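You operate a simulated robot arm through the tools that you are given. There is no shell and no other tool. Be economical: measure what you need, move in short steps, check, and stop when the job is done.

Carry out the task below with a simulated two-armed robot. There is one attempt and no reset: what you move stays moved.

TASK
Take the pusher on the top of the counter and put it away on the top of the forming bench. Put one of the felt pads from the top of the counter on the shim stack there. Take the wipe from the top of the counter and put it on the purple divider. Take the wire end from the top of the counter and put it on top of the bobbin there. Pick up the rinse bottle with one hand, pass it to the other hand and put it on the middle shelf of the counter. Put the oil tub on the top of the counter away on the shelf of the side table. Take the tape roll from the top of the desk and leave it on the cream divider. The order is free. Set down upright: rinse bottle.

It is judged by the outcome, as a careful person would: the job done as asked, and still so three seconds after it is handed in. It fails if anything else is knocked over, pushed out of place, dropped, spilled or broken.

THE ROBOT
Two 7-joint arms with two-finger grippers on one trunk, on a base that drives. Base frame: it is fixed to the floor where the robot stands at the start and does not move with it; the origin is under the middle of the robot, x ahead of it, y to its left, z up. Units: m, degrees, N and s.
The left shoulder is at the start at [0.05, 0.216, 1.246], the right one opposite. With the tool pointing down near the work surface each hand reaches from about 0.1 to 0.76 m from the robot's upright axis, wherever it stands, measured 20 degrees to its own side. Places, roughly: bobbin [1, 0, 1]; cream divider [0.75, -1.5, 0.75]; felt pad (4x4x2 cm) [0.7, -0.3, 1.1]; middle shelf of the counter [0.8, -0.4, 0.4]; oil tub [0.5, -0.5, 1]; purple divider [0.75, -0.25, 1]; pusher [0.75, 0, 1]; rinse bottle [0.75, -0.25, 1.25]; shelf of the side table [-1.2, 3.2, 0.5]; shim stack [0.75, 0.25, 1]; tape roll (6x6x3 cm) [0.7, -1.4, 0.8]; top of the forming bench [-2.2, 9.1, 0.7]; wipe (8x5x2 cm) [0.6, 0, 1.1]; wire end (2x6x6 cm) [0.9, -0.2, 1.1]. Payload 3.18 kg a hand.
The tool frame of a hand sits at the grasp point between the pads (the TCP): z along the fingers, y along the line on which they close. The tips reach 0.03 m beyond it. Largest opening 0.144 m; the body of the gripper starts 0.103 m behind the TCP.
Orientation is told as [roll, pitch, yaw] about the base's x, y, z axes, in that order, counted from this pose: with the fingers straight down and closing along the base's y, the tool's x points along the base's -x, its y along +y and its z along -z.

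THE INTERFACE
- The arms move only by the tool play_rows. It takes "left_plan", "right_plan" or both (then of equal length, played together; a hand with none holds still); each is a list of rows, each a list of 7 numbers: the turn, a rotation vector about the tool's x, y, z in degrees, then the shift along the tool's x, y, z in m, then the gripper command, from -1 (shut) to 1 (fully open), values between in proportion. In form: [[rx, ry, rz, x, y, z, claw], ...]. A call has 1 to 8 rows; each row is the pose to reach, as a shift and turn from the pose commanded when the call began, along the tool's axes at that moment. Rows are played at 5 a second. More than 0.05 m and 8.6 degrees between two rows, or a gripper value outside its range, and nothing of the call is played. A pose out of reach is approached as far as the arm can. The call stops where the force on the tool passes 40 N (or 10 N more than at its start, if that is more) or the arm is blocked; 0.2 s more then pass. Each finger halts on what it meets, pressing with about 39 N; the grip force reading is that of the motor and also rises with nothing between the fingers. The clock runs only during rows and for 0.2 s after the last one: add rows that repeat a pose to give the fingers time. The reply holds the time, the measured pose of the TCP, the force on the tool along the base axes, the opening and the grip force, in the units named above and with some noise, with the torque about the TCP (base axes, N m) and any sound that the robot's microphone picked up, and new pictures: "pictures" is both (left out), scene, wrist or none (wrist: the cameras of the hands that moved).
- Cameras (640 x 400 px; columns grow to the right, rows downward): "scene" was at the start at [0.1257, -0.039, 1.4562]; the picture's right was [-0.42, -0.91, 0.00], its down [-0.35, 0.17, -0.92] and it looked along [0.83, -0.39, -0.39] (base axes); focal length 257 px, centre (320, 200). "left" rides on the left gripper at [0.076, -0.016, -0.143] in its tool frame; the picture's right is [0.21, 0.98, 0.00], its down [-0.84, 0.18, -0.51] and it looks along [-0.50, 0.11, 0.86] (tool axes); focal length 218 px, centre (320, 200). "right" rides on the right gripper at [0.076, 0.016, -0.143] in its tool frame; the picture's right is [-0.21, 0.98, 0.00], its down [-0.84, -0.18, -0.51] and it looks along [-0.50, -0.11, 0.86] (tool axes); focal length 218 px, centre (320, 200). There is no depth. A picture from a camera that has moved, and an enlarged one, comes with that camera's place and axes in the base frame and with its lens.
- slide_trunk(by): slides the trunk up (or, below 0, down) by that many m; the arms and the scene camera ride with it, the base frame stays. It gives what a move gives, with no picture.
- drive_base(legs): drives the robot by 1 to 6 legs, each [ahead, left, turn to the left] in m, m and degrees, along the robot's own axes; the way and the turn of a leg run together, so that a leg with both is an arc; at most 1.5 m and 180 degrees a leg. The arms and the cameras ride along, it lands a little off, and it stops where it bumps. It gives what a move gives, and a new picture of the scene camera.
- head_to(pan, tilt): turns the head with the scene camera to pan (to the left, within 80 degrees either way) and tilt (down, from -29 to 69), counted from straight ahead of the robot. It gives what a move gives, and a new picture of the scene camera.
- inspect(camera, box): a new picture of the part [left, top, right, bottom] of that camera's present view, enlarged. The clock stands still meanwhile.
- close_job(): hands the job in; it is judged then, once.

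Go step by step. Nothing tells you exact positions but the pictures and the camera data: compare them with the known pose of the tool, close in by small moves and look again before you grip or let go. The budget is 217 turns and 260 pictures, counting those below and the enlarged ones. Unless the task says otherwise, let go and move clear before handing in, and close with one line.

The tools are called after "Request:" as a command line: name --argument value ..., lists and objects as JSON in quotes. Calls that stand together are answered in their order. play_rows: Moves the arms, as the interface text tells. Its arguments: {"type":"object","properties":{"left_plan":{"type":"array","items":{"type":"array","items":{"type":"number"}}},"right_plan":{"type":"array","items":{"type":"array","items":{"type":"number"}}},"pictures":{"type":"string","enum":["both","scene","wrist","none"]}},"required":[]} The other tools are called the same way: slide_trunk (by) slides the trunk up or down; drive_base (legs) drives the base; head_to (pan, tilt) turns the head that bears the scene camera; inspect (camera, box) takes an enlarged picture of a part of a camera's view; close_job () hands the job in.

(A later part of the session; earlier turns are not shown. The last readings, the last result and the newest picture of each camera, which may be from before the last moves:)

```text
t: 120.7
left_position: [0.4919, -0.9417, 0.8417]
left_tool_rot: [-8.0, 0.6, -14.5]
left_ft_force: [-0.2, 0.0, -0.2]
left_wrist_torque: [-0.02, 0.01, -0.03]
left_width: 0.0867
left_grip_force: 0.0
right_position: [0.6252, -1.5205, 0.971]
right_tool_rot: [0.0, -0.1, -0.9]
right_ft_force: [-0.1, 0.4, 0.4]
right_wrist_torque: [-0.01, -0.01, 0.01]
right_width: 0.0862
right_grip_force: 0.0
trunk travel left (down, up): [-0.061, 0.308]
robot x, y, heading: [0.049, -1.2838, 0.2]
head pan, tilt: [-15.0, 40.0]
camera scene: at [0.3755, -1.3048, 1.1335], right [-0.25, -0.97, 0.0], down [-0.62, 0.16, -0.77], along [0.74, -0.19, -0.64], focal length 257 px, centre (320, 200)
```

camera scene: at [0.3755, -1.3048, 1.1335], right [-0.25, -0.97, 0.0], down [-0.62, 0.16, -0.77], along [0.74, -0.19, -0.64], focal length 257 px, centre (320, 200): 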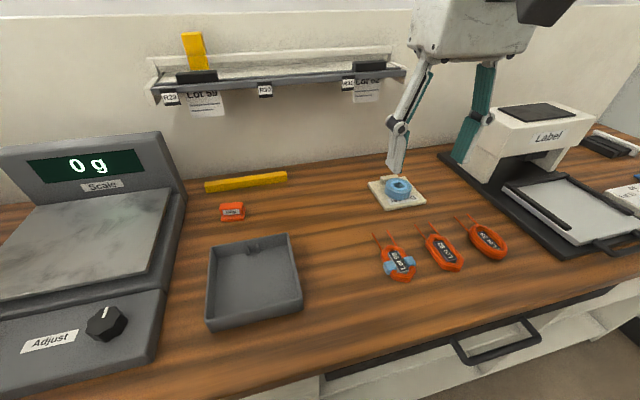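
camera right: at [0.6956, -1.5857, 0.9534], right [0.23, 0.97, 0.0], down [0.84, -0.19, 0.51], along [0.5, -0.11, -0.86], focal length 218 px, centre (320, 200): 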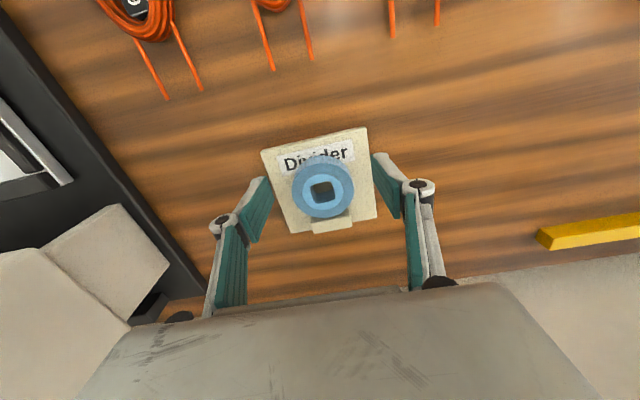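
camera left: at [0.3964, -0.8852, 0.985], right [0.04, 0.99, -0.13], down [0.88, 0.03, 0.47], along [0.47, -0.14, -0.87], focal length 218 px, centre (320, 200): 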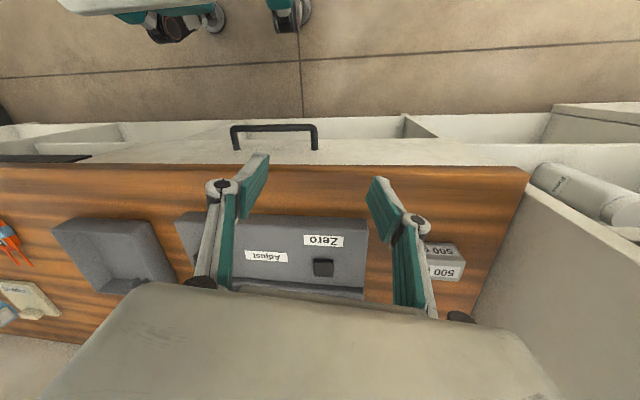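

Tape is in place. Now back off, raise the trunk again, and return to the counter for the oil tub and the pusher.

Request:
drive_base --legs '[[-0.4, 0, 0]]'

Request:
slide_trunk --by 0.26

Request:
drive_base --legs '[[0, 0.93, 0]]'

```text
t: 123.2
left_position: [0.0894, -0.9438, 0.8414]
left_tool_rot: [-8.0, 0.8, -14.3]
left_ft_force: [-0.5, -0.9, -0.3]
left_wrist_torque: [0.01, -0.03, 0.02]
left_width: 0.0866
left_grip_force: 0.0
right_position: [0.225, -1.5229, 0.9694]
right_tool_rot: [0.0, 0.0, -0.7]
right_ft_force: [0.3, -0.6, 0.5]
right_wrist_torque: [-0.01, -0.01, -0.02]
right_width: 0.0861
right_grip_force: 0.1
trunk travel left (down, up): [-0.061, 0.308]
robot x, y, heading: [-0.3475, -1.2873, 0.4]
head pan, tilt: [-15.0, 40.0]
camera scene: at [-0.0264, -1.3068, 1.1332], right [-0.25, -0.97, 0.0], down [-0.62, 0.16, -0.77], along [0.74, -0.19, -0.64], focal length 257 px, centre (320, 200)
```

scene: 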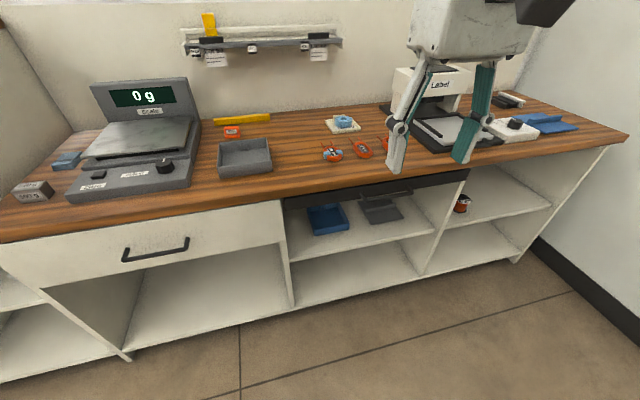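

```text
t: 125.9
left_position: [0.0078, -0.9429, 1.2809]
left_tool_rot: [0.5, -30.3, -16.0]
left_ft_force: [-0.1, 0.3, -0.7]
left_wrist_torque: [0.01, 0.0, -0.03]
left_width: 0.0864
left_grip_force: 0.1
right_position: [0.2193, -1.5219, 1.2412]
right_tool_rot: [0.1, -1.3, -0.9]
right_ft_force: [0.5, -0.5, -0.1]
right_wrist_torque: [-0.04, 0.01, 0.02]
right_width: 0.0867
right_grip_force: 0.0
trunk travel left (down, up): [-0.321, 0.048]
robot x, y, heading: [-0.3517, -1.2905, 0.2]
head pan, tilt: [-15.0, 40.0]
```

```text
t: 134.5
left_position: [0.0022, -0.0057, 1.2833]
left_tool_rot: [0.6, -30.5, -16.1]
left_ft_force: [-0.4, 1.4, 0.2]
left_wrist_torque: [0.0, 0.02, -0.01]
left_width: 0.0865
left_grip_force: 0.1
right_position: [0.2133, -0.5847, 1.242]
right_tool_rot: [0.1, -1.3, -1.1]
right_ft_force: [0.3, -0.1, 0.1]
right_wrist_torque: [0.01, 0.03, -0.03]
right_width: 0.0864
right_grip_force: 0.0
trunk travel left (down, up): [-0.321, 0.048]
robot x, y, heading: [-0.3555, -0.3482, 0.4]
head pan, tilt: [-15.0, 40.0]
camera scene: at [-0.2304, -0.3698, 1.4257], right [-0.25, -0.97, 0.0], down [-0.62, 0.16, -0.77], along [0.74, -0.2, -0.64], focal length 257 px, centre (320, 200)
```

scene: 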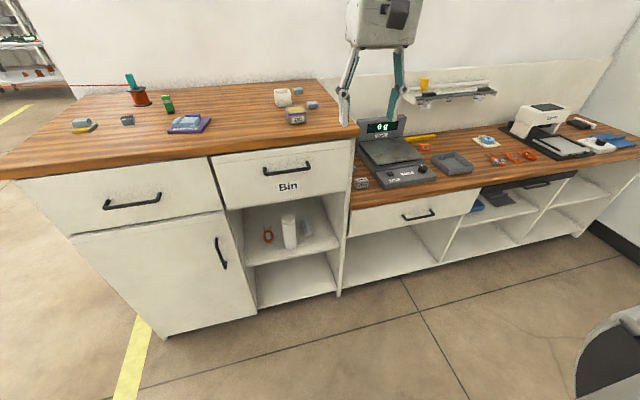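

Everything placed so far is in order. Before picking the tub I'll glance left to see the side table and forming bench.

Request:
head_to --pan 80 --tilt 15

Request:
inspect --camera "scene" --box '[0, 100, 320, 300]'

```text
t: 136.2
left_position: [0.0026, -0.0046, 1.2813]
left_tool_rot: [0.7, -30.5, -16.3]
left_ft_force: [0.7, 0.2, -0.6]
left_wrist_torque: [-0.02, -0.02, 0.01]
left_width: 0.0864
left_grip_force: 0.1
right_position: [0.2141, -0.585, 1.242]
right_tool_rot: [0.2, -1.3, -1.1]
right_ft_force: [-0.2, -1.0, 0.3]
right_wrist_torque: [0.03, -0.01, 0.03]
right_width: 0.0863
right_grip_force: 0.0
trunk travel left (down, up): [-0.321, 0.048]
robot x, y, heading: [-0.3535, -0.3497, 0.2]
head pan, tilt: [80.0, 15.0]
camera scene: at [-0.2967, -0.2562, 1.4652], right [0.99, -0.17, 0.0], down [-0.04, -0.26, -0.97], along [0.16, 0.95, -0.26], focal length 257 px, centre (320, 200)
```

scene: 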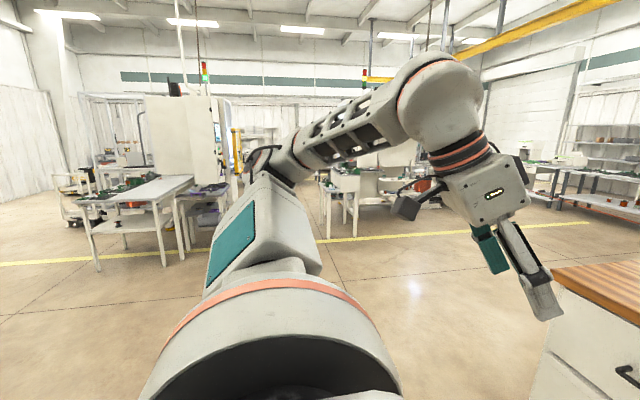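

```text
2.00 times, centred on (160, 200) of scene
camera zoom: at [-0.2967, -0.2562, 1.4652], right [0.99, -0.17, 0.0], down [-0.04, -0.26, -0.97], along [0.16, 0.95, -0.26], focal length 513 px, centre (640, 200)
```

zoom: 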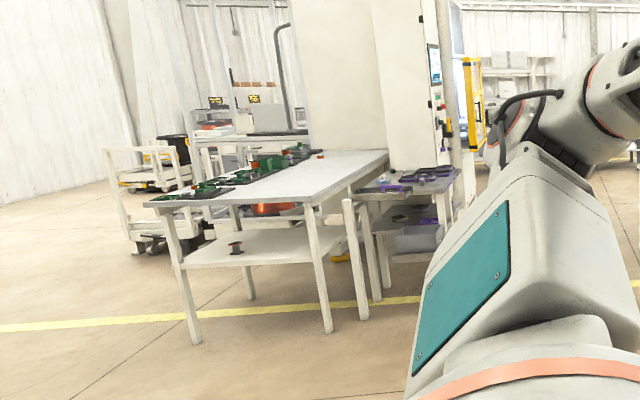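

The side table is the small one next to the machine; I'll examine it when there. First, tilt the right hand toward horizontal for the tub, and square the left hand.

Request:
play_rows --right_plan '[[0, -8, 0, 0, 0, 0, 0.3], [0, -16, 0, 0, 0, 0, 0.4], [0, -24, 0, 0, 0, 0, 0.5], [0, -32, 0, 0, 0, 0, 0.6], [0, -40, 0, 0, 0, 0, 0.6], [0, -48, 0, 0, 0, 0, 0.6], [0, -56, 0, 0, 0, 0, 0.6], [0, -64, 0, 0, 0, 0, 0.6]]' --pictures "none"

Request:
head_to --pan 0 --tilt 42

```text
t: 138.0
left_position: [0.0027, -0.0062, 1.282]
left_tool_rot: [0.7, -30.4, -16.3]
left_ft_force: [-0.1, 0.4, -0.4]
left_wrist_torque: [-0.01, 0.02, 0.0]
left_width: 0.0863
left_grip_force: 0.1
right_position: [0.2148, -0.5838, 1.2435]
right_tool_rot: [0.4, -65.6, -1.5]
right_ft_force: [-0.1, -0.1, 0.0]
right_wrist_torque: [0.0, 0.0, -0.01]
right_width: 0.1154
right_grip_force: 0.1
trunk travel left (down, up): [-0.321, 0.048]
robot x, y, heading: [-0.3543, -0.3496, -0.1]
head pan, tilt: [80.0, 15.0]
```

```text
t: 139.5
left_position: [0.0029, -0.0042, 1.2821]
left_tool_rot: [0.6, -30.5, -16.3]
left_ft_force: [-0.6, 0.8, 0.9]
left_wrist_torque: [-0.02, 0.01, 0.02]
left_width: 0.0864
left_grip_force: 0.0
right_position: [0.2139, -0.5849, 1.2418]
right_tool_rot: [0.2, -65.3, -1.3]
right_ft_force: [0.3, -0.1, -0.7]
right_wrist_torque: [-0.02, 0.01, -0.01]
right_width: 0.1152
right_grip_force: 0.0
trunk travel left (down, up): [-0.321, 0.048]
robot x, y, heading: [-0.3537, -0.3491, 0.0]
head pan, tilt: [0.0, 42.0]
camera scene: at [-0.229, -0.3478, 1.4228], right [0.0, -1.0, 0.0], down [-0.67, 0.0, -0.74], along [0.74, 0.0, -0.67], focal length 257 px, centre (320, 200)
```

scene: 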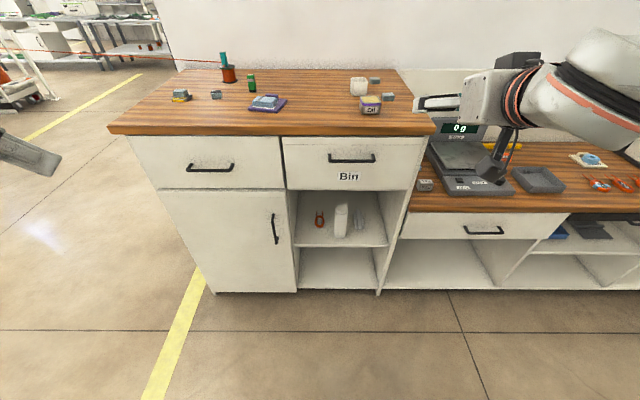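

Request:
drive_base --legs '[[0, 0.1, 0], [0.26, 0, 0]]'

Request:
inspect --camera "right" --box '[0, 0, 640, 400]'

Request:
inspect --camera "scene" --box '[380, 60, 560, 200]'

```text
t: 142.6
left_position: [0.2659, 0.1, 1.2829]
left_tool_rot: [0.5, -30.4, -16.0]
left_ft_force: [0.7, -0.3, -0.2]
left_wrist_torque: [-0.01, 0.06, 0.0]
left_width: 0.0865
left_grip_force: 0.0
right_position: [0.4798, -0.48, 1.2423]
right_tool_rot: [0.1, -65.4, -1.0]
right_ft_force: [0.2, 0.7, -0.9]
right_wrist_torque: [0.02, 0.0, -0.02]
right_width: 0.1152
right_grip_force: 0.0
trunk travel left (down, up): [-0.321, 0.048]
robot x, y, heading: [-0.0912, -0.2475, 0.5]
head pan, tilt: [0.0, 42.0]
camera scene: at [0.0353, -0.2447, 1.4227], right [0.01, -1.0, 0.0], down [-0.67, -0.01, -0.74], along [0.74, 0.01, -0.67], focal length 257 px, centre (320, 200)
```

scene: 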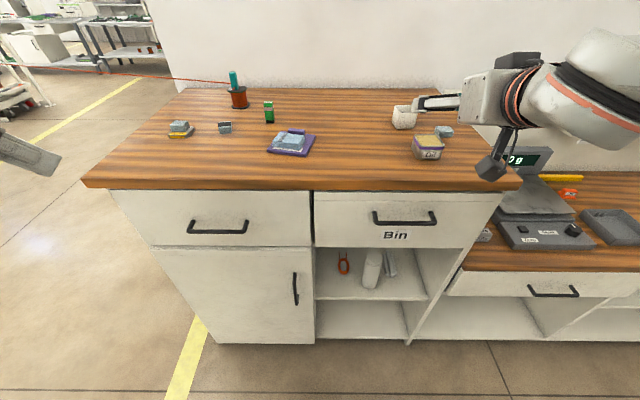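

```text
1.00 times, centred on (320, 200) of right (not enlarged: the box is as wide or as high as the picture)
camera zoom: at [0.3179, -0.46, 1.2313], right [0.1, 0.98, 0.19], down [-0.11, -0.18, 0.98], along [0.99, -0.12, 0.09], focal length 218 px, centre (320, 200)
```

zoom: 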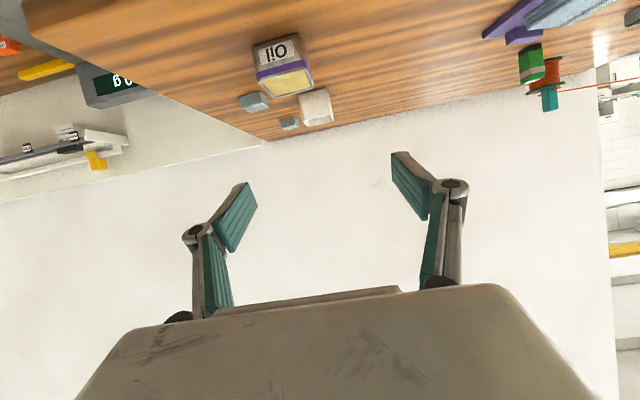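

```text
2.86 times, centred on (470, 130) of scene
camera zoom: at [0.0353, -0.2447, 1.4227], right [0.01, -1.0, 0.0], down [-0.67, -0.01, -0.74], along [0.74, 0.01, -0.67], focal length 733 px, centre (-109, 400)
```

zoom: 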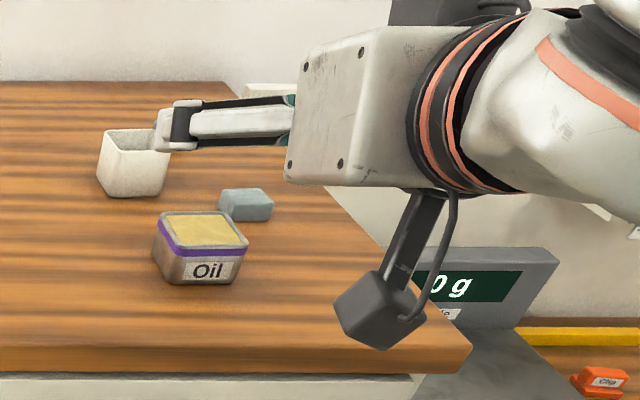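

The tub is about 5.8 cm wide, centred near (0.606,-0.503), top z≈1.11, yaw about -5°. I'll descend in front of it, then move in horizontally.

Request:
play_rows --right_plan '[[1, 0, 0.5, 0.038, -0.008, 0.021, 0.6], [2.5, 0, 1, 0.076, -0.016, 0.042, 0.5], [4.2, 0, 1.9, 0.114, -0.023, 0.063, 0.5], [4.2, 0, 1.9, 0.114, -0.023, 0.063, 0.5]]' --pictures "wrist"

Request:
inspect --camera "scene" --box '[380, 60, 560, 200]'

```text
t: 143.6
left_position: [0.2637, 0.0996, 1.2823]
left_tool_rot: [0.6, -30.5, -16.0]
left_ft_force: [-0.3, 0.3, 0.0]
left_wrist_torque: [-0.01, -0.03, 0.0]
left_width: 0.0863
left_grip_force: 0.2
right_position: [0.4966, -0.4804, 1.1547]
right_tool_rot: [-0.5, -64.1, -5.6]
right_ft_force: [-0.3, -0.2, 0.2]
right_wrist_torque: [-0.04, -0.01, 0.0]
right_width: 0.1077
right_grip_force: 0.2
right hand out of reach, approached as far as the arm can: row 2, 3, 4
trunk travel left (down, up): [-0.321, 0.048]
robot x, y, heading: [-0.0924, -0.2468, 0.6]
head pan, tilt: [0.0, 42.0]
camera right: at [0.3388, -0.446, 1.1476], right [0.19, 0.96, 0.18], down [-0.11, -0.17, 0.98], along [0.98, -0.21, 0.07], focal length 218 px, centre (320, 200)
```

right: 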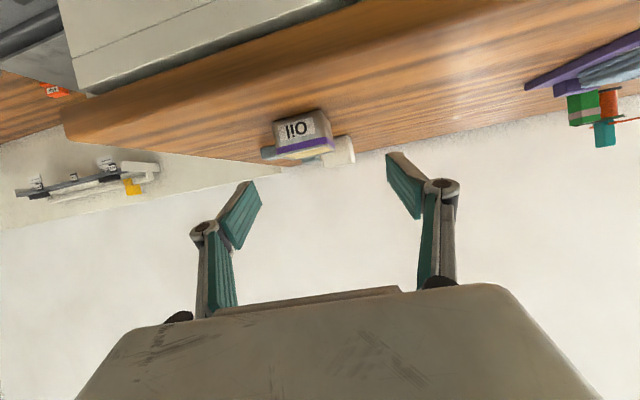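

```text
2.86 times, centred on (470, 130) of scene
camera zoom: at [0.0331, -0.2444, 1.4229], right [0.01, -1.0, 0.0], down [-0.67, -0.01, -0.74], along [0.74, 0.01, -0.67], focal length 733 px, centre (-109, 400)
```

zoom: 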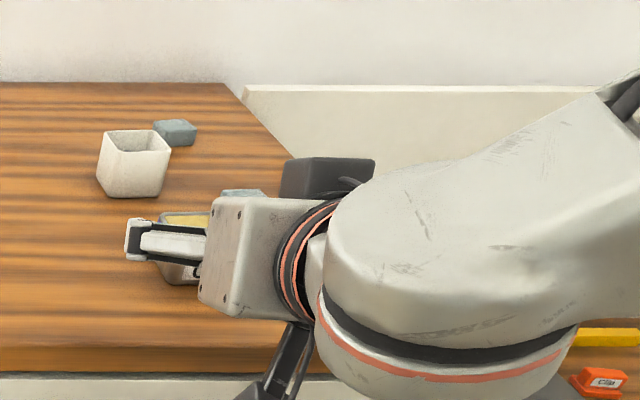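

The arm is folded too tightly here; backing the base 0.1 m and extending the arm instead.

Request:
drive_base --legs '[[-0.1, 0, 0]]'

Request:
play_rows --right_plan '[[0, 0, 0, 0, -0.004, 0.04, 0.5], [0, 0, 0, 0, -0.008, 0.08, 0.5], [0, 0, 0, -0.0009, -0.0128, 0.116, 0.5], [0, 0, 0, -0.0009, -0.0128, 0.116, 0.5]]' --pictures "wrist"

Request:
inspect --camera "right" --box '[160, 40, 480, 240]'

```text
t: 144.7
left_position: [0.1637, 0.0965, 1.282]
left_tool_rot: [0.7, -30.5, -16.2]
left_ft_force: [0.3, 0.4, -0.2]
left_wrist_torque: [-0.01, -0.03, -0.03]
left_width: 0.0863
left_grip_force: 0.0
right_position: [0.3975, -0.4831, 1.1539]
right_tool_rot: [-0.5, -63.9, -5.7]
right_ft_force: [-0.3, 0.4, -0.1]
right_wrist_torque: [-0.01, 0.0, 0.02]
right_width: 0.1081
right_grip_force: 0.1
trunk travel left (down, up): [-0.321, 0.048]
robot x, y, heading: [-0.194, -0.2473, 0.0]
head pan, tilt: [0.0, 42.0]
camera scene: at [-0.0673, -0.246, 1.4228], right [0.01, -1.0, 0.0], down [-0.67, 0.0, -0.74], along [0.74, 0.0, -0.67], focal length 257 px, centre (320, 200)
```

scene: 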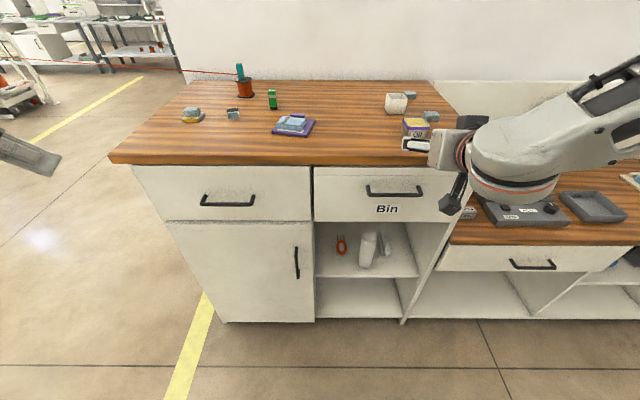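

```text
t: 145.7
left_position: [0.1647, 0.0968, 1.2823]
left_tool_rot: [0.6, -30.6, -16.3]
left_ft_force: [-0.6, -0.3, -0.1]
left_wrist_torque: [-0.04, -0.02, -0.02]
left_width: 0.0862
left_grip_force: 0.0
right_position: [0.5075, -0.5033, 1.1193]
right_tool_rot: [-0.8, -63.3, -5.7]
right_ft_force: [-0.7, 0.1, 0.4]
right_wrist_torque: [0.0, 0.0, -0.02]
right_width: 0.1081
right_grip_force: 0.1
right hand out of reach, approached as far as the arm can: row 1, 2, 3, 4
trunk travel left (down, up): [-0.321, 0.048]
robot x, y, heading: [-0.1931, -0.2471, 0.4]
head pan, tilt: [0.0, 42.0]
camera right: at [0.348, -0.4684, 1.1139], right [0.2, 0.96, 0.18], down [-0.09, -0.16, 0.98], along [0.97, -0.22, 0.06], focal length 218 px, centre (320, 200)
```

right: 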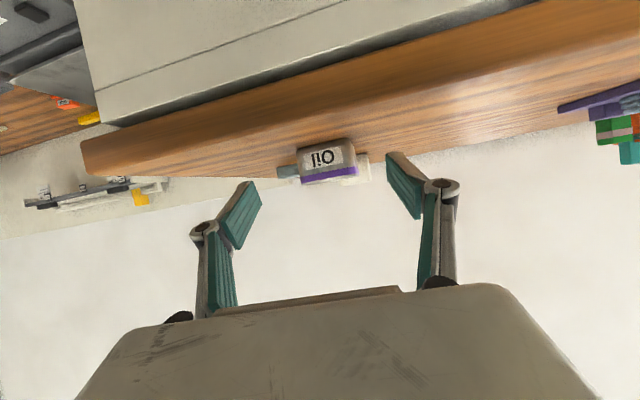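

```text
2.00 times, centred on (320, 140) of right
camera zoom: at [0.348, -0.4684, 1.1139], right [0.2, 0.96, 0.18], down [-0.09, -0.16, 0.98], along [0.97, -0.22, 0.06], focal length 436 px, centre (320, 320)
```

zoom: 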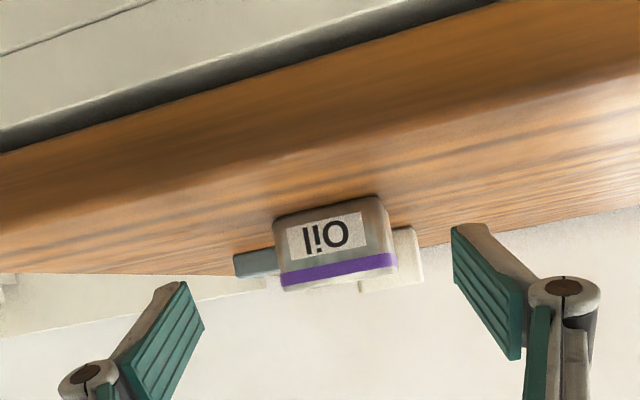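

The tub is dead ahead. Moving in around it.

Request:
play_rows --right_plan '[[0, 0, 0, -0.009, 0.002, 0.034, 0.5], [0, 0, 0, -0.019, 0.004, 0.066, 0.5], [0, 0, 0, -0.0294, 0.0057, 0.0942, 0.5], [0, 0, 0, -0.0294, 0.0057, 0.0942, 0.5]]' --pictures "wrist"

Request:
inspect --camera "scene" --box '[360, 60, 500, 180]'

```text
t: 146.7
left_position: [0.1638, 0.0966, 1.2834]
left_tool_rot: [0.6, -30.5, -16.3]
left_ft_force: [0.9, 0.2, 0.1]
left_wrist_torque: [0.0, -0.01, 0.01]
left_width: 0.0862
left_grip_force: 0.0
right_position: [0.6045, -0.5064, 1.1021]
right_tool_rot: [-0.6, -64.1, -5.7]
right_ft_force: [0.1, -0.4, -0.1]
right_wrist_torque: [0.0, -0.03, 0.03]
right_width: 0.108
right_grip_force: 0.1
trunk travel left (down, up): [-0.321, 0.048]
robot x, y, heading: [-0.1908, -0.246, 0.4]
head pan, tilt: [0.0, 42.0]
camera right: at [0.4455, -0.4722, 1.0948], right [0.2, 0.96, 0.18], down [-0.11, -0.17, 0.98], along [0.97, -0.21, 0.07], focal length 218 px, centre (320, 200)
```

right: 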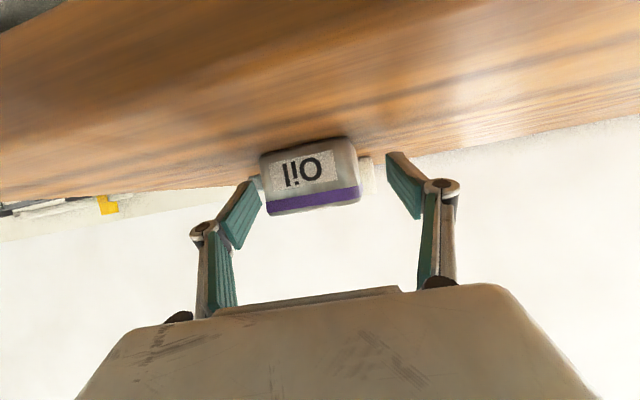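

```text
3.33 times, centred on (430, 120) of scene
camera zoom: at [-0.0671, -0.2459, 1.4228], right [0.01, -1.0, 0.0], down [-0.67, 0.0, -0.74], along [0.74, 0.0, -0.67], focal length 856 px, centre (-47, 467)
```

zoom: 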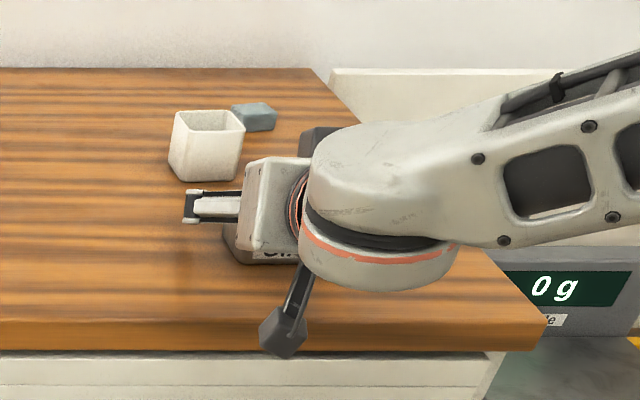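

The tub is about 1 cm toward -y of the finger centre; correct this, then close and lift slightly.

Request:
play_rows --right_plan '[[0, 0, 0, 0, -0.01, 0, 0.4], [0, 0, 0, 0, -0.01, 0, 0.1], [0, 0, 0, 0, -0.01, 0, -0.3], [0, 0, 0, 0, -0.01, 0, -0.4], [0, 0, 0, 0, -0.01, 0, -0.4]]' --pictures "wrist"

```text
t: 147.9
left_position: [0.1653, 0.097, 1.2822]
left_tool_rot: [0.6, -30.4, -16.2]
left_ft_force: [-0.3, 1.5, -0.6]
left_wrist_torque: [0.0, 0.0, -0.02]
left_width: 0.0867
left_grip_force: 0.1
right_position: [0.6039, -0.5155, 1.101]
right_tool_rot: [-0.6, -64.1, -5.7]
right_ft_force: [1.6, 0.0, 1.9]
right_wrist_torque: [0.09, -0.04, -0.01]
right_width: 0.0595
right_grip_force: 39.2
trunk travel left (down, up): [-0.321, 0.048]
robot x, y, heading: [-0.191, -0.2463, 0.4]
head pan, tilt: [0.0, 42.0]
camera right: at [0.4445, -0.4819, 1.0942], right [0.2, 0.96, 0.18], down [-0.11, -0.17, 0.98], along [0.97, -0.21, 0.07], focal length 218 px, centre (320, 200)
```

right: 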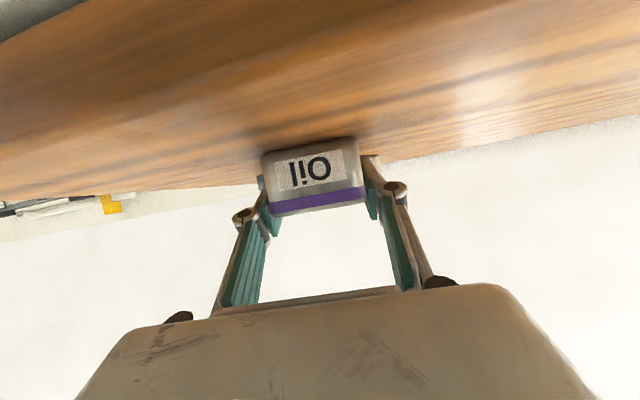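

Gripped. Lifting.

Request:
play_rows --right_plan '[[0, 0, 0, -0.027, 0, -0.0131, -0.4], [0, 0, 0, -0.054, 0, -0.0263, -0.4], [0, 0, 0, -0.072, 0, -0.035, -0.4], [0, 0, 0, -0.072, 0, -0.035, -0.4]]' --pictures "both"

```text
t: 148.9
left_position: [0.1652, 0.096, 1.2814]
left_tool_rot: [0.6, -30.4, -16.2]
left_ft_force: [0.5, -0.4, 0.1]
left_wrist_torque: [-0.03, 0.01, 0.03]
left_width: 0.0866
left_grip_force: 0.0
right_position: [0.6048, -0.5153, 1.1817]
right_tool_rot: [-0.4, -63.9, -5.8]
right_ft_force: [0.6, -0.6, -3.4]
right_wrist_torque: [0.01, -0.02, 0.02]
right_width: 0.0592
right_grip_force: 38.4
trunk travel left (down, up): [-0.321, 0.048]
robot x, y, heading: [-0.1915, -0.2462, 0.2]
head pan, tilt: [0.0, 42.0]
camera scene: at [-0.066, -0.246, 1.4227], right [0.01, -1.0, 0.0], down [-0.67, 0.0, -0.74], along [0.74, 0.0, -0.67], focal length 257 px, centre (320, 200)
camera right: at [0.4459, -0.4808, 1.1754], right [0.2, 0.96, 0.18], down [-0.1, -0.17, 0.98], along [0.97, -0.21, 0.07], focal length 218 px, centre (320, 200)
```

scene: 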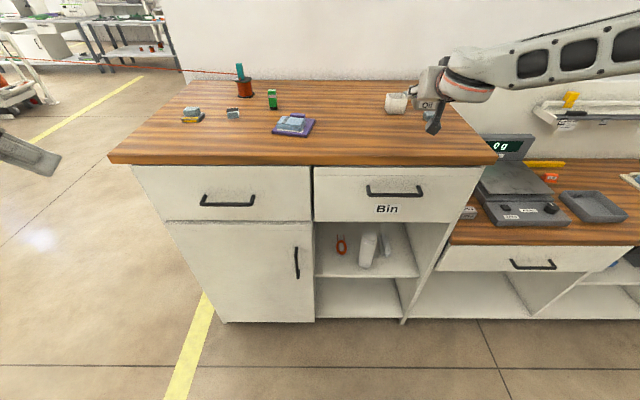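
right: 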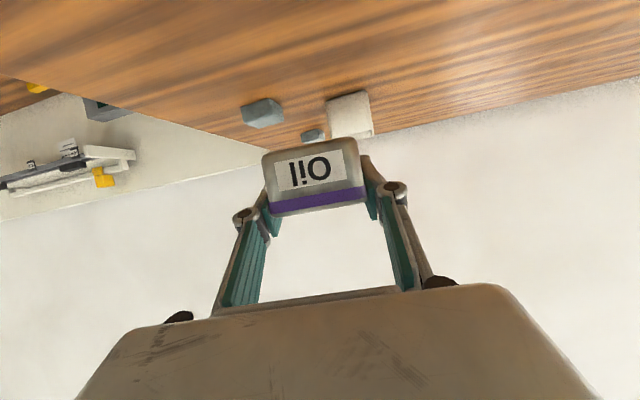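

Tub lifted level. Retract the right hand a bit and higher, square the left hand, then drive forward for the pusher.

Request:
play_rows --right_plan '[[0, 0, 0, 0.005, -0.0035, -0.0374, -0.4], [0, 0, 0, 0.01, -0.007, -0.0748, -0.4], [0, 0, 0, 0.015, -0.0105, -0.112, -0.4], [0, 0, 0, 0.02, -0.014, -0.15, -0.4], [0, 0, 0, 0.0247, -0.0176, -0.187, -0.4]]' --left_plan '[[-2, 0, -3.4, 0, 0, 0, 0], [-4, 0, -6.9, 0, 0, 0, 0], [-6.1, 0, -10.4, 0, 0, 0, -0.1], [-8.1, 0, -13.8, 0, 0, 0, -0.1], [-8.1, 0, -13.8, 0, 0, 0, -0.1]]' --pictures "none"

Request:
drive_base --legs '[[0.3, 0, 0]]'

```text
t: 150.1
left_position: [0.1636, 0.0966, 1.2821]
left_tool_rot: [0.6, -30.6, 0.0]
left_ft_force: [-0.2, 0.5, -0.2]
left_wrist_torque: [-0.03, -0.03, 0.01]
left_width: 0.0651
left_grip_force: 0.0
right_position: [0.4218, -0.5135, 1.2423]
right_tool_rot: [-0.6, -64.1, -5.7]
right_ft_force: [-0.1, -0.2, -1.9]
right_wrist_torque: [-0.03, 0.01, 0.02]
right_width: 0.0594
right_grip_force: 38.8
trunk travel left (down, up): [-0.321, 0.048]
robot x, y, heading: [-0.1959, -0.2471, 0.3]
head pan, tilt: [0.0, 42.0]
```

```text
t: 152.2
left_position: [0.4662, 0.0983, 1.2819]
left_tool_rot: [0.7, -30.6, -0.1]
left_ft_force: [0.3, 1.1, 0.4]
left_wrist_torque: [-0.01, 0.02, 0.05]
left_width: 0.0647
left_grip_force: 0.0
right_position: [0.7246, -0.5143, 1.2422]
right_tool_rot: [-0.5, -63.9, -5.9]
right_ft_force: [-0.3, -0.3, -1.4]
right_wrist_torque: [0.0, 0.0, -0.01]
right_width: 0.0594
right_grip_force: 39.1
trunk travel left (down, up): [-0.321, 0.048]
robot x, y, heading: [0.1102, -0.2474, 0.3]
head pan, tilt: [0.0, 42.0]
camera scene: at [0.2351, -0.2447, 1.4227], right [0.0, -1.0, 0.0], down [-0.67, 0.0, -0.74], along [0.74, 0.0, -0.67], focal length 257 px, centre (320, 200)
```

scene: 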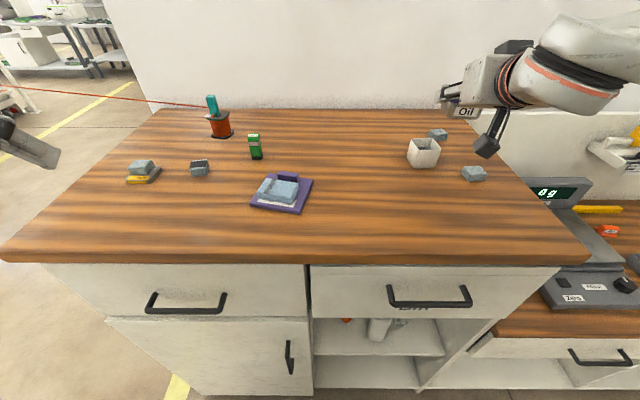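

Now bring the left hand toward the pusher.

Request:
play_rows --left_plan '[[0, 0, 0, -0.0244, -0.0266, 0.0244, -0.1], [0, 0, 0, -0.0489, -0.0531, 0.0489, -0.1], [0, 0, 0, -0.0733, -0.0797, 0.0733, -0.2], [0, 0, 0, -0.0977, -0.1063, 0.0977, -0.2], [0, 0, 0, -0.122, -0.133, 0.122, -0.2], [0, 0, 0, -0.1466, -0.1594, 0.1466, -0.2], [0, 0, 0, -0.171, -0.186, 0.171, -0.2], [0, 0, 0, -0.171, -0.186, 0.171, -0.2]]' --pictures "wrist"

Request:
inspect --camera "left" --box '[220, 60, 420, 200]'

```text
t: 154.0
left_position: [0.699, -0.0851, 1.2227]
left_tool_rot: [0.5, -30.8, -0.1]
left_ft_force: [-0.6, -0.6, 0.2]
left_wrist_torque: [0.01, -0.03, -0.01]
left_width: 0.0576
left_grip_force: 0.1
right_position: [0.7227, -0.514, 1.244]
right_tool_rot: [-0.6, -64.0, -5.9]
right_ft_force: [-1.2, 0.1, -2.1]
right_wrist_torque: [0.02, 0.01, 0.01]
right_width: 0.0593
right_grip_force: 38.9
trunk travel left (down, up): [-0.321, 0.048]
robot x, y, heading: [0.1046, -0.2507, 0.2]
head pan, tilt: [0.0, 42.0]
camera left: at [0.5615, -0.1024, 1.3055], right [-0.18, 0.98, -0.1], down [0.46, 0.17, 0.87], along [0.87, 0.11, -0.49], focal length 218 px, centre (320, 200)
```

left: 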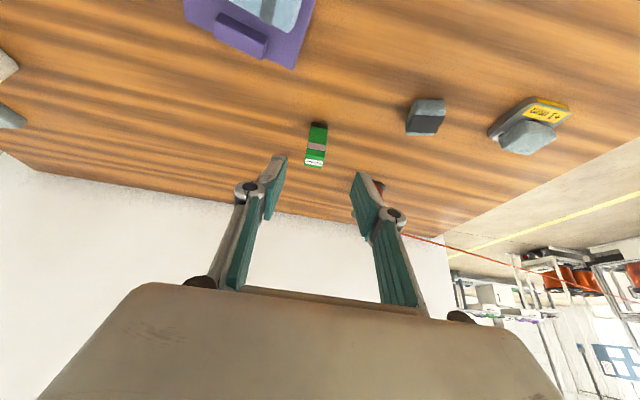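

```text
2.86 times, centred on (320, 130) of left
camera zoom: at [0.5615, -0.1024, 1.3055], right [-0.18, 0.98, -0.1], down [0.46, 0.17, 0.87], along [0.87, 0.11, -0.49], focal length 624 px, centre (320, 400)
```

zoom: 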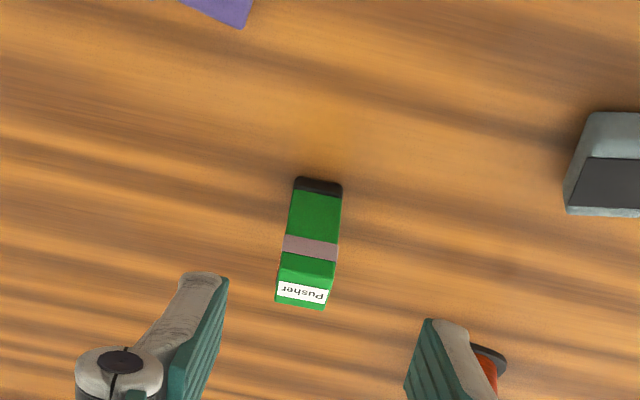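

The pusher stands at (0.788,-0.088), top ≈1.125. Going in.

Request:
play_rows --left_plan '[[-0.8, 0, -1.4, -0.004, -0.001, 0.045, -0.2], [-1.6, 0, -2.8, -0.009, -0.002, 0.09, -0.2], [-2.5, 0, -4.3, -0.0133, -0.003, 0.125, -0.2], [-2.5, 0, -4.3, -0.0133, -0.003, 0.1418, -0.2], [-2.5, 0, -4.3, -0.0133, -0.003, 0.1418, -0.2]]' --pictures "wrist"

Request:
inspect --camera "scene" --box '[180, 80, 320, 180]'

```text
t: 155.2
left_position: [0.7466, -0.0607, 1.1178]
left_tool_rot: [0.6, -30.7, 4.8]
left_ft_force: [0.7, 0.4, 0.5]
left_wrist_torque: [0.04, -0.01, 0.03]
left_width: 0.0572
left_grip_force: 0.0
left hand out of reach, approached as far as the arm can: row 1, 2, 3, 4, 5
right_position: [0.7245, -0.5152, 1.2423]
right_tool_rot: [-0.5, -64.0, -5.9]
right_ft_force: [0.5, 0.2, -1.9]
right_wrist_torque: [0.01, -0.01, -0.05]
right_width: 0.0592
right_grip_force: 38.9
trunk travel left (down, up): [-0.321, 0.048]
robot x, y, heading: [0.11, -0.2456, 0.3]
head pan, tilt: [0.0, 42.0]
camera left: at [0.6112, -0.0912, 1.2015], right [-0.27, 0.96, -0.1], down [0.45, 0.21, 0.87], along [0.85, 0.19, -0.49], focal length 218 px, centre (320, 200)
```

left: 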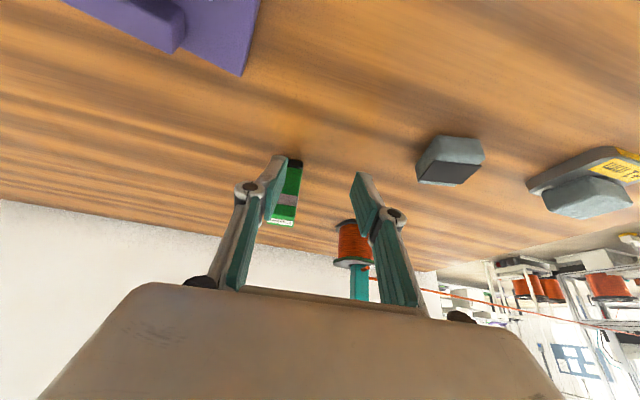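

```text
4.00 times, centred on (250, 130) of scene
camera zoom: at [0.2347, -0.2453, 1.4227], right [0.0, -1.0, 0.0], down [-0.67, 0.0, -0.74], along [0.74, 0.0, -0.67], focal length 1027 px, centre (600, 480)
```

zoom: 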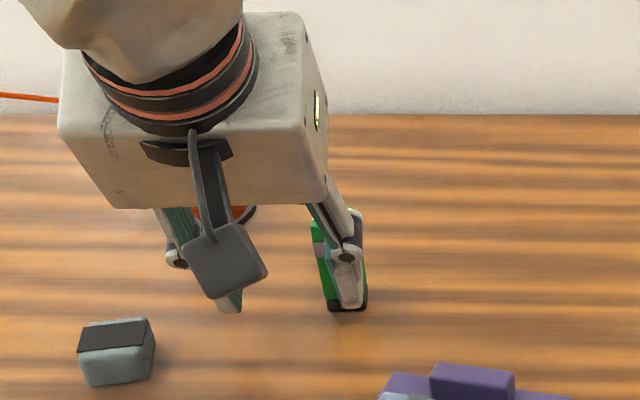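

The arm couldn't reach and drifted sideways beside the pusher. Backing straight out before doing anything else.

Request:
play_rows --left_plan '[[0, 0, 0, 0.02, 0.02, -0.045, -0.2], [0, 0, 0, 0.02, 0.02, -0.09, -0.2], [0, 0, 0, 0.0133, 0.003, -0.1418, -0.2]]' --pictures "wrist"

Request:
inspect --camera "scene" --box '[180, 80, 320, 180]'

```text
refused: row 1 steps farther than a row can; nothing moved
```

```text
4.00 times, centred on (250, 130) of scene
camera zoom: at [0.2347, -0.2453, 1.4227], right [0.0, -1.0, 0.0], down [-0.67, 0.0, -0.74], along [0.74, 0.0, -0.67], focal length 1027 px, centre (600, 480)
```

zoom: 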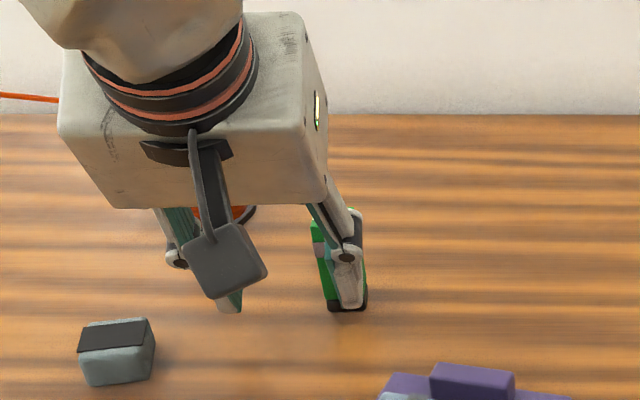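

Request:
play_rows --left_plan '[[0, 0, 0, 0.014, 0.015, -0.045, -0.2], [0, 0, 0, 0.016, 0.015, -0.09, -0.2], [0, 0, 0, 0.0133, 0.003, -0.135, -0.2], [0, 0, 0, 0.0133, 0.003, -0.1418, -0.2]]' --pictures "wrist"

Request:
inspect --camera "scene" --box '[180, 80, 320, 180]'

```text
t: 156.2
left_position: [0.6632, -0.0674, 1.2312]
left_tool_rot: [0.6, -30.6, 4.8]
left_ft_force: [0.2, -0.4, 1.1]
left_wrist_torque: [-0.03, -0.03, -0.02]
left_width: 0.0579
left_grip_force: 0.1
right_position: [0.7248, -0.5134, 1.2424]
right_tool_rot: [-0.5, -63.8, -5.7]
right_ft_force: [-0.4, -0.5, -1.4]
right_wrist_torque: [0.0, -0.05, 0.0]
right_width: 0.0595
right_grip_force: 38.9
trunk travel left (down, up): [-0.321, 0.048]
robot x, y, heading: [0.1076, -0.2476, 0.4]
head pan, tilt: [0.0, 42.0]
camera left: at [0.5277, -0.0962, 1.3145], right [-0.27, 0.96, -0.1], down [0.45, 0.21, 0.87], along [0.85, 0.19, -0.49], focal length 218 px, centre (320, 200)
```

left: 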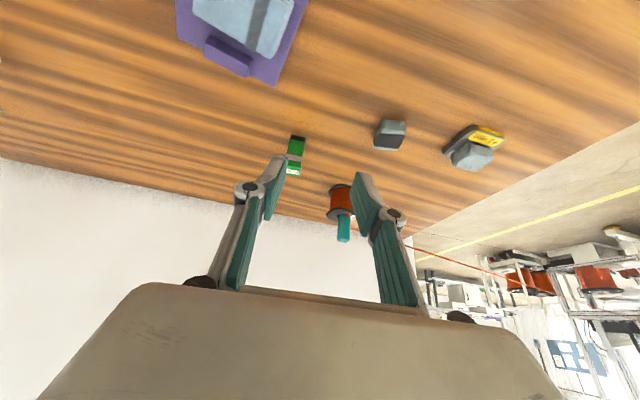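

```text
4.00 times, centred on (250, 130) of scene
camera zoom: at [0.2347, -0.2444, 1.4227], right [0.0, -1.0, 0.0], down [-0.67, 0.0, -0.74], along [0.74, 0.0, -0.67], focal length 1027 px, centre (600, 480)
```

zoom: 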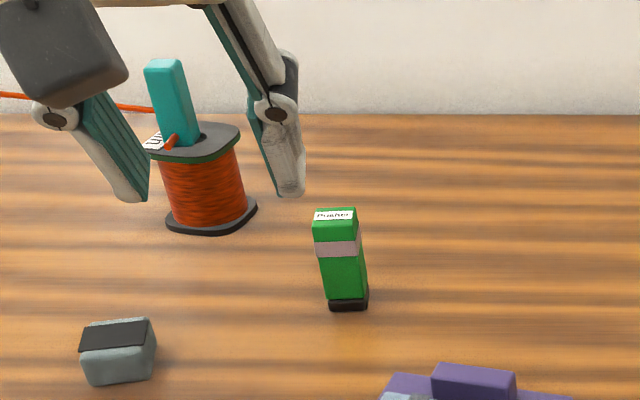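

The pusher wasn't touched. I'll shift the base so it lies straight ahead of the left shoulder and line up again from above.

Request:
drive_base --legs '[[0.03, -0.06, 0]]'

Request:
play_rows --left_plan '[[0, 0, 0, -0.005, 0.018, 0.02, -0.2], [0, 0, 0, -0.0102, 0.0366, 0.042, -0.2], [0, 0, 0, -0.0102, 0.0366, 0.042, -0.2]]' --pictures "wrist"

```text
t: 157.4
left_position: [0.6943, -0.1256, 1.2314]
left_tool_rot: [0.6, -30.6, 4.8]
left_ft_force: [-0.2, -0.1, -0.4]
left_wrist_torque: [-0.03, 0.01, 0.01]
left_width: 0.0577
left_grip_force: 0.1
right_position: [0.7534, -0.5735, 1.2415]
right_tool_rot: [-0.6, -63.9, -5.8]
right_ft_force: [0.5, -0.4, -0.9]
right_wrist_torque: [-0.01, -0.01, 0.0]
right_width: 0.0594
right_grip_force: 39.0
trunk travel left (down, up): [-0.321, 0.048]
robot x, y, heading: [0.1373, -0.3051, 0.4]
head pan, tilt: [0.0, 42.0]
camera scene: at [0.2647, -0.3039, 1.4227], right [0.01, -1.0, 0.0], down [-0.67, 0.0, -0.74], along [0.74, 0.0, -0.67], focal length 257 px, centre (320, 200)
```

scene: 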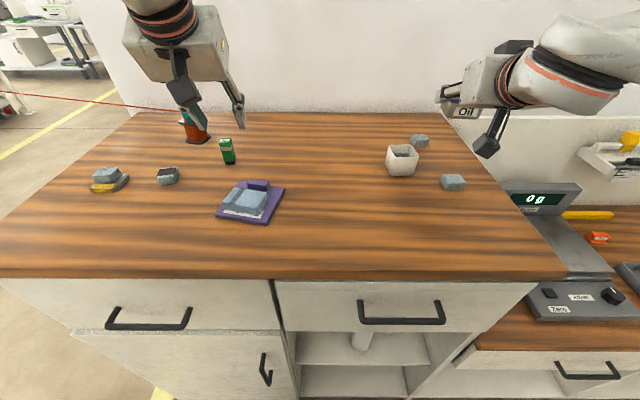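

```text
t: 158.2
left_position: [0.7197, -0.0848, 1.2011]
left_tool_rot: [0.4, -30.7, 5.0]
left_ft_force: [1.1, 0.0, -0.2]
left_wrist_torque: [0.0, -0.01, 0.0]
left_width: 0.0576
left_grip_force: 0.1
right_position: [0.7539, -0.5719, 1.2426]
right_tool_rot: [-0.5, -64.0, -5.6]
right_ft_force: [0.4, 0.8, -2.6]
right_wrist_torque: [0.03, 0.0, 0.01]
right_width: 0.0592
right_grip_force: 38.8
trunk travel left (down, up): [-0.321, 0.048]
robot x, y, heading: [0.1369, -0.3015, -0.0]
head pan, tilt: [0.0, 42.0]
camera left: at [0.5844, -0.1147, 1.2835], right [-0.27, 0.96, -0.1], down [0.45, 0.21, 0.87], along [0.85, 0.19, -0.49], focal length 218 px, centre (320, 200)
```

left: 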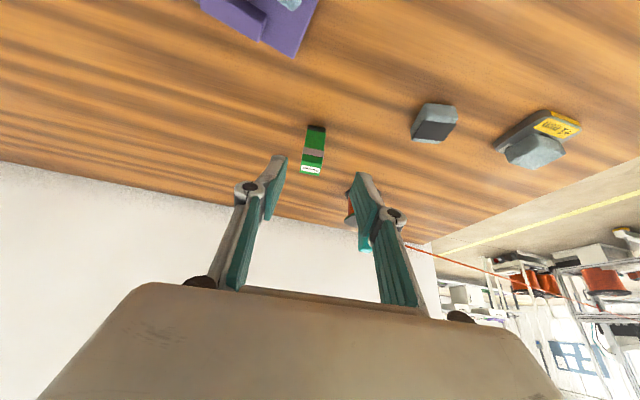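

Now lined up; descending half way to check tracking.

Request:
play_rows --left_plan '[[0, 0, 0, -0.002, -0.002, 0.03, -0.2], [0, 0, 0, -0.004, -0.004, 0.06, -0.2], [0, 0, 0, -0.004, -0.004, 0.06, -0.2]]' --pictures "wrist"

```text
t: 159.0
left_position: [0.7535, -0.0861, 1.1526]
left_tool_rot: [0.7, -30.7, 4.8]
left_ft_force: [0.6, -0.2, -0.1]
left_wrist_torque: [-0.03, -0.01, -0.01]
left_width: 0.0574
left_grip_force: 0.1
right_position: [0.7541, -0.573, 1.2415]
right_tool_rot: [-0.5, -64.0, -5.8]
right_ft_force: [-0.3, 0.2, -2.3]
right_wrist_torque: [0.0, -0.01, -0.04]
right_width: 0.0591
right_grip_force: 38.7
trunk travel left (down, up): [-0.321, 0.048]
robot x, y, heading: [0.1421, -0.302, 0.3]
head pan, tilt: [0.0, 42.0]
camera left: at [0.618, -0.1159, 1.2354], right [-0.27, 0.96, -0.1], down [0.45, 0.21, 0.87], along [0.85, 0.19, -0.49], focal length 218 px, centre (320, 200)
```

left: 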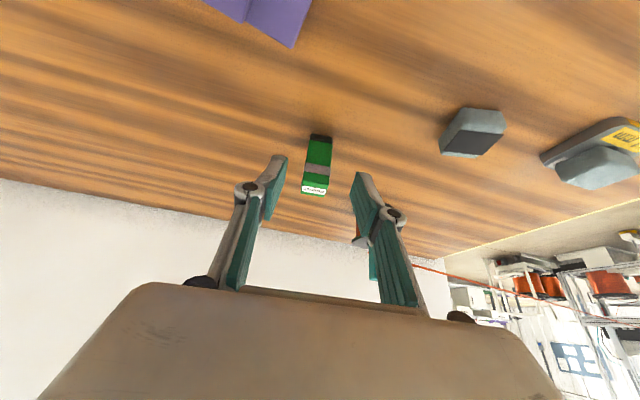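

Tracking well and centred. Final descent and grip.

Request:
play_rows --left_plan '[[0, 0, 0, -0.002, -0.002, 0.03, -0.2], [0, 0, 0, -0.003, -0.003, 0.05, -0.2], [0, 0, 0, -0.003, -0.003, 0.05, -0.6], [0, 0, 0, -0.003, -0.003, 0.05, -0.9], [0, 0, 0, -0.003, -0.003, 0.05, -0.9]]' --pictures "wrist"

```text
t: 160.2
left_position: [0.7824, -0.0863, 1.1097]
left_tool_rot: [0.6, -30.6, 4.7]
left_ft_force: [0.2, -0.3, 0.0]
left_wrist_torque: [0.0, 0.01, 0.02]
left_width: 0.0231
left_grip_force: 38.8
right_position: [0.755, -0.572, 1.242]
right_tool_rot: [-0.6, -64.0, -5.8]
right_ft_force: [0.4, -1.1, -2.1]
right_wrist_torque: [0.01, -0.01, 0.0]
right_width: 0.0594
right_grip_force: 39.2
trunk travel left (down, up): [-0.321, 0.048]
robot x, y, heading: [0.1413, -0.3033, 0.5]
head pan, tilt: [0.0, 42.0]
camera left: at [0.6471, -0.1159, 1.1927], right [-0.27, 0.96, -0.1], down [0.45, 0.21, 0.87], along [0.85, 0.19, -0.49], focal length 218 px, centre (320, 200)
```

left: 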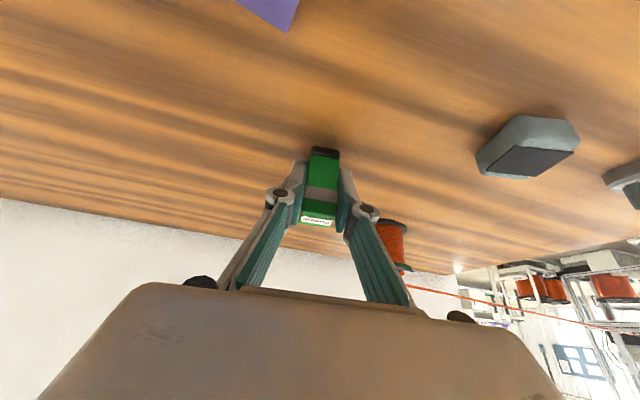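

Pusher gripped. Lifting it and drawing it back.

Request:
play_rows --left_plan '[[0, 0, 0, -0.025, 0, -0.043, -0.9], [0, 0, 0, -0.02, 0, -0.093, -0.9], [0, 0, 0, 0.004, 0.005, -0.13, -0.9], [0, 0, 0, 0.0335, 0.009, -0.159, -0.9], [0, 0, 0, 0.0675, 0.0125, -0.18, -0.9]]' --pictures "scene"

```text
refused: row 2 steps farther than a row can; nothing moved
```

Request:
play_rows --left_plan '[[0, 0, 0, -0.025, 0, -0.043, -0.9], [0, 0, 0, -0.02, 0, -0.088, -0.9], [0, 0, 0, 0.004, 0.005, -0.125, -0.9], [0, 0, 0, 0.0335, 0.009, -0.157, -0.9], [0, 0, 0, 0.0675, 0.0125, -0.18, -0.9]]' --pictures "scene"

```text
t: 161.4
left_position: [0.6318, -0.0879, 1.2319]
left_tool_rot: [0.4, -30.7, 4.9]
left_ft_force: [0.4, -0.1, 0.3]
left_wrist_torque: [-0.01, -0.03, 0.04]
left_width: 0.0228
left_grip_force: 39.0
right_position: [0.7526, -0.5714, 1.2426]
right_tool_rot: [-0.5, -64.0, -5.8]
right_ft_force: [-0.6, -0.6, -2.8]
right_wrist_torque: [-0.01, -0.04, 0.01]
right_width: 0.0596
right_grip_force: 39.4
trunk travel left (down, up): [-0.321, 0.048]
robot x, y, heading: [0.1358, -0.306, 0.1]
head pan, tilt: [0.0, 42.0]
camera scene: at [0.263, -0.3037, 1.4229], right [0.0, -1.0, 0.0], down [-0.67, 0.0, -0.74], along [0.74, 0.0, -0.67], focal length 257 px, centre (320, 200)
```

scene: 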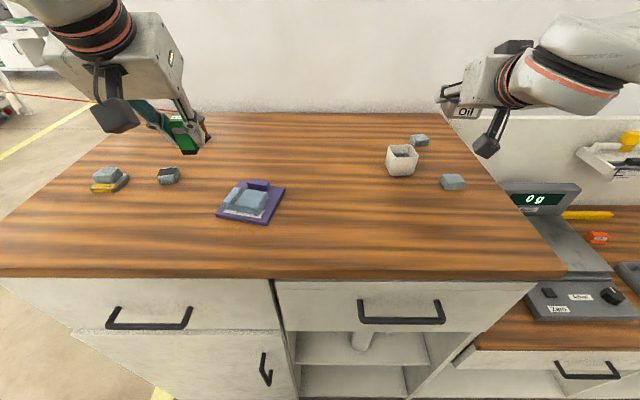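

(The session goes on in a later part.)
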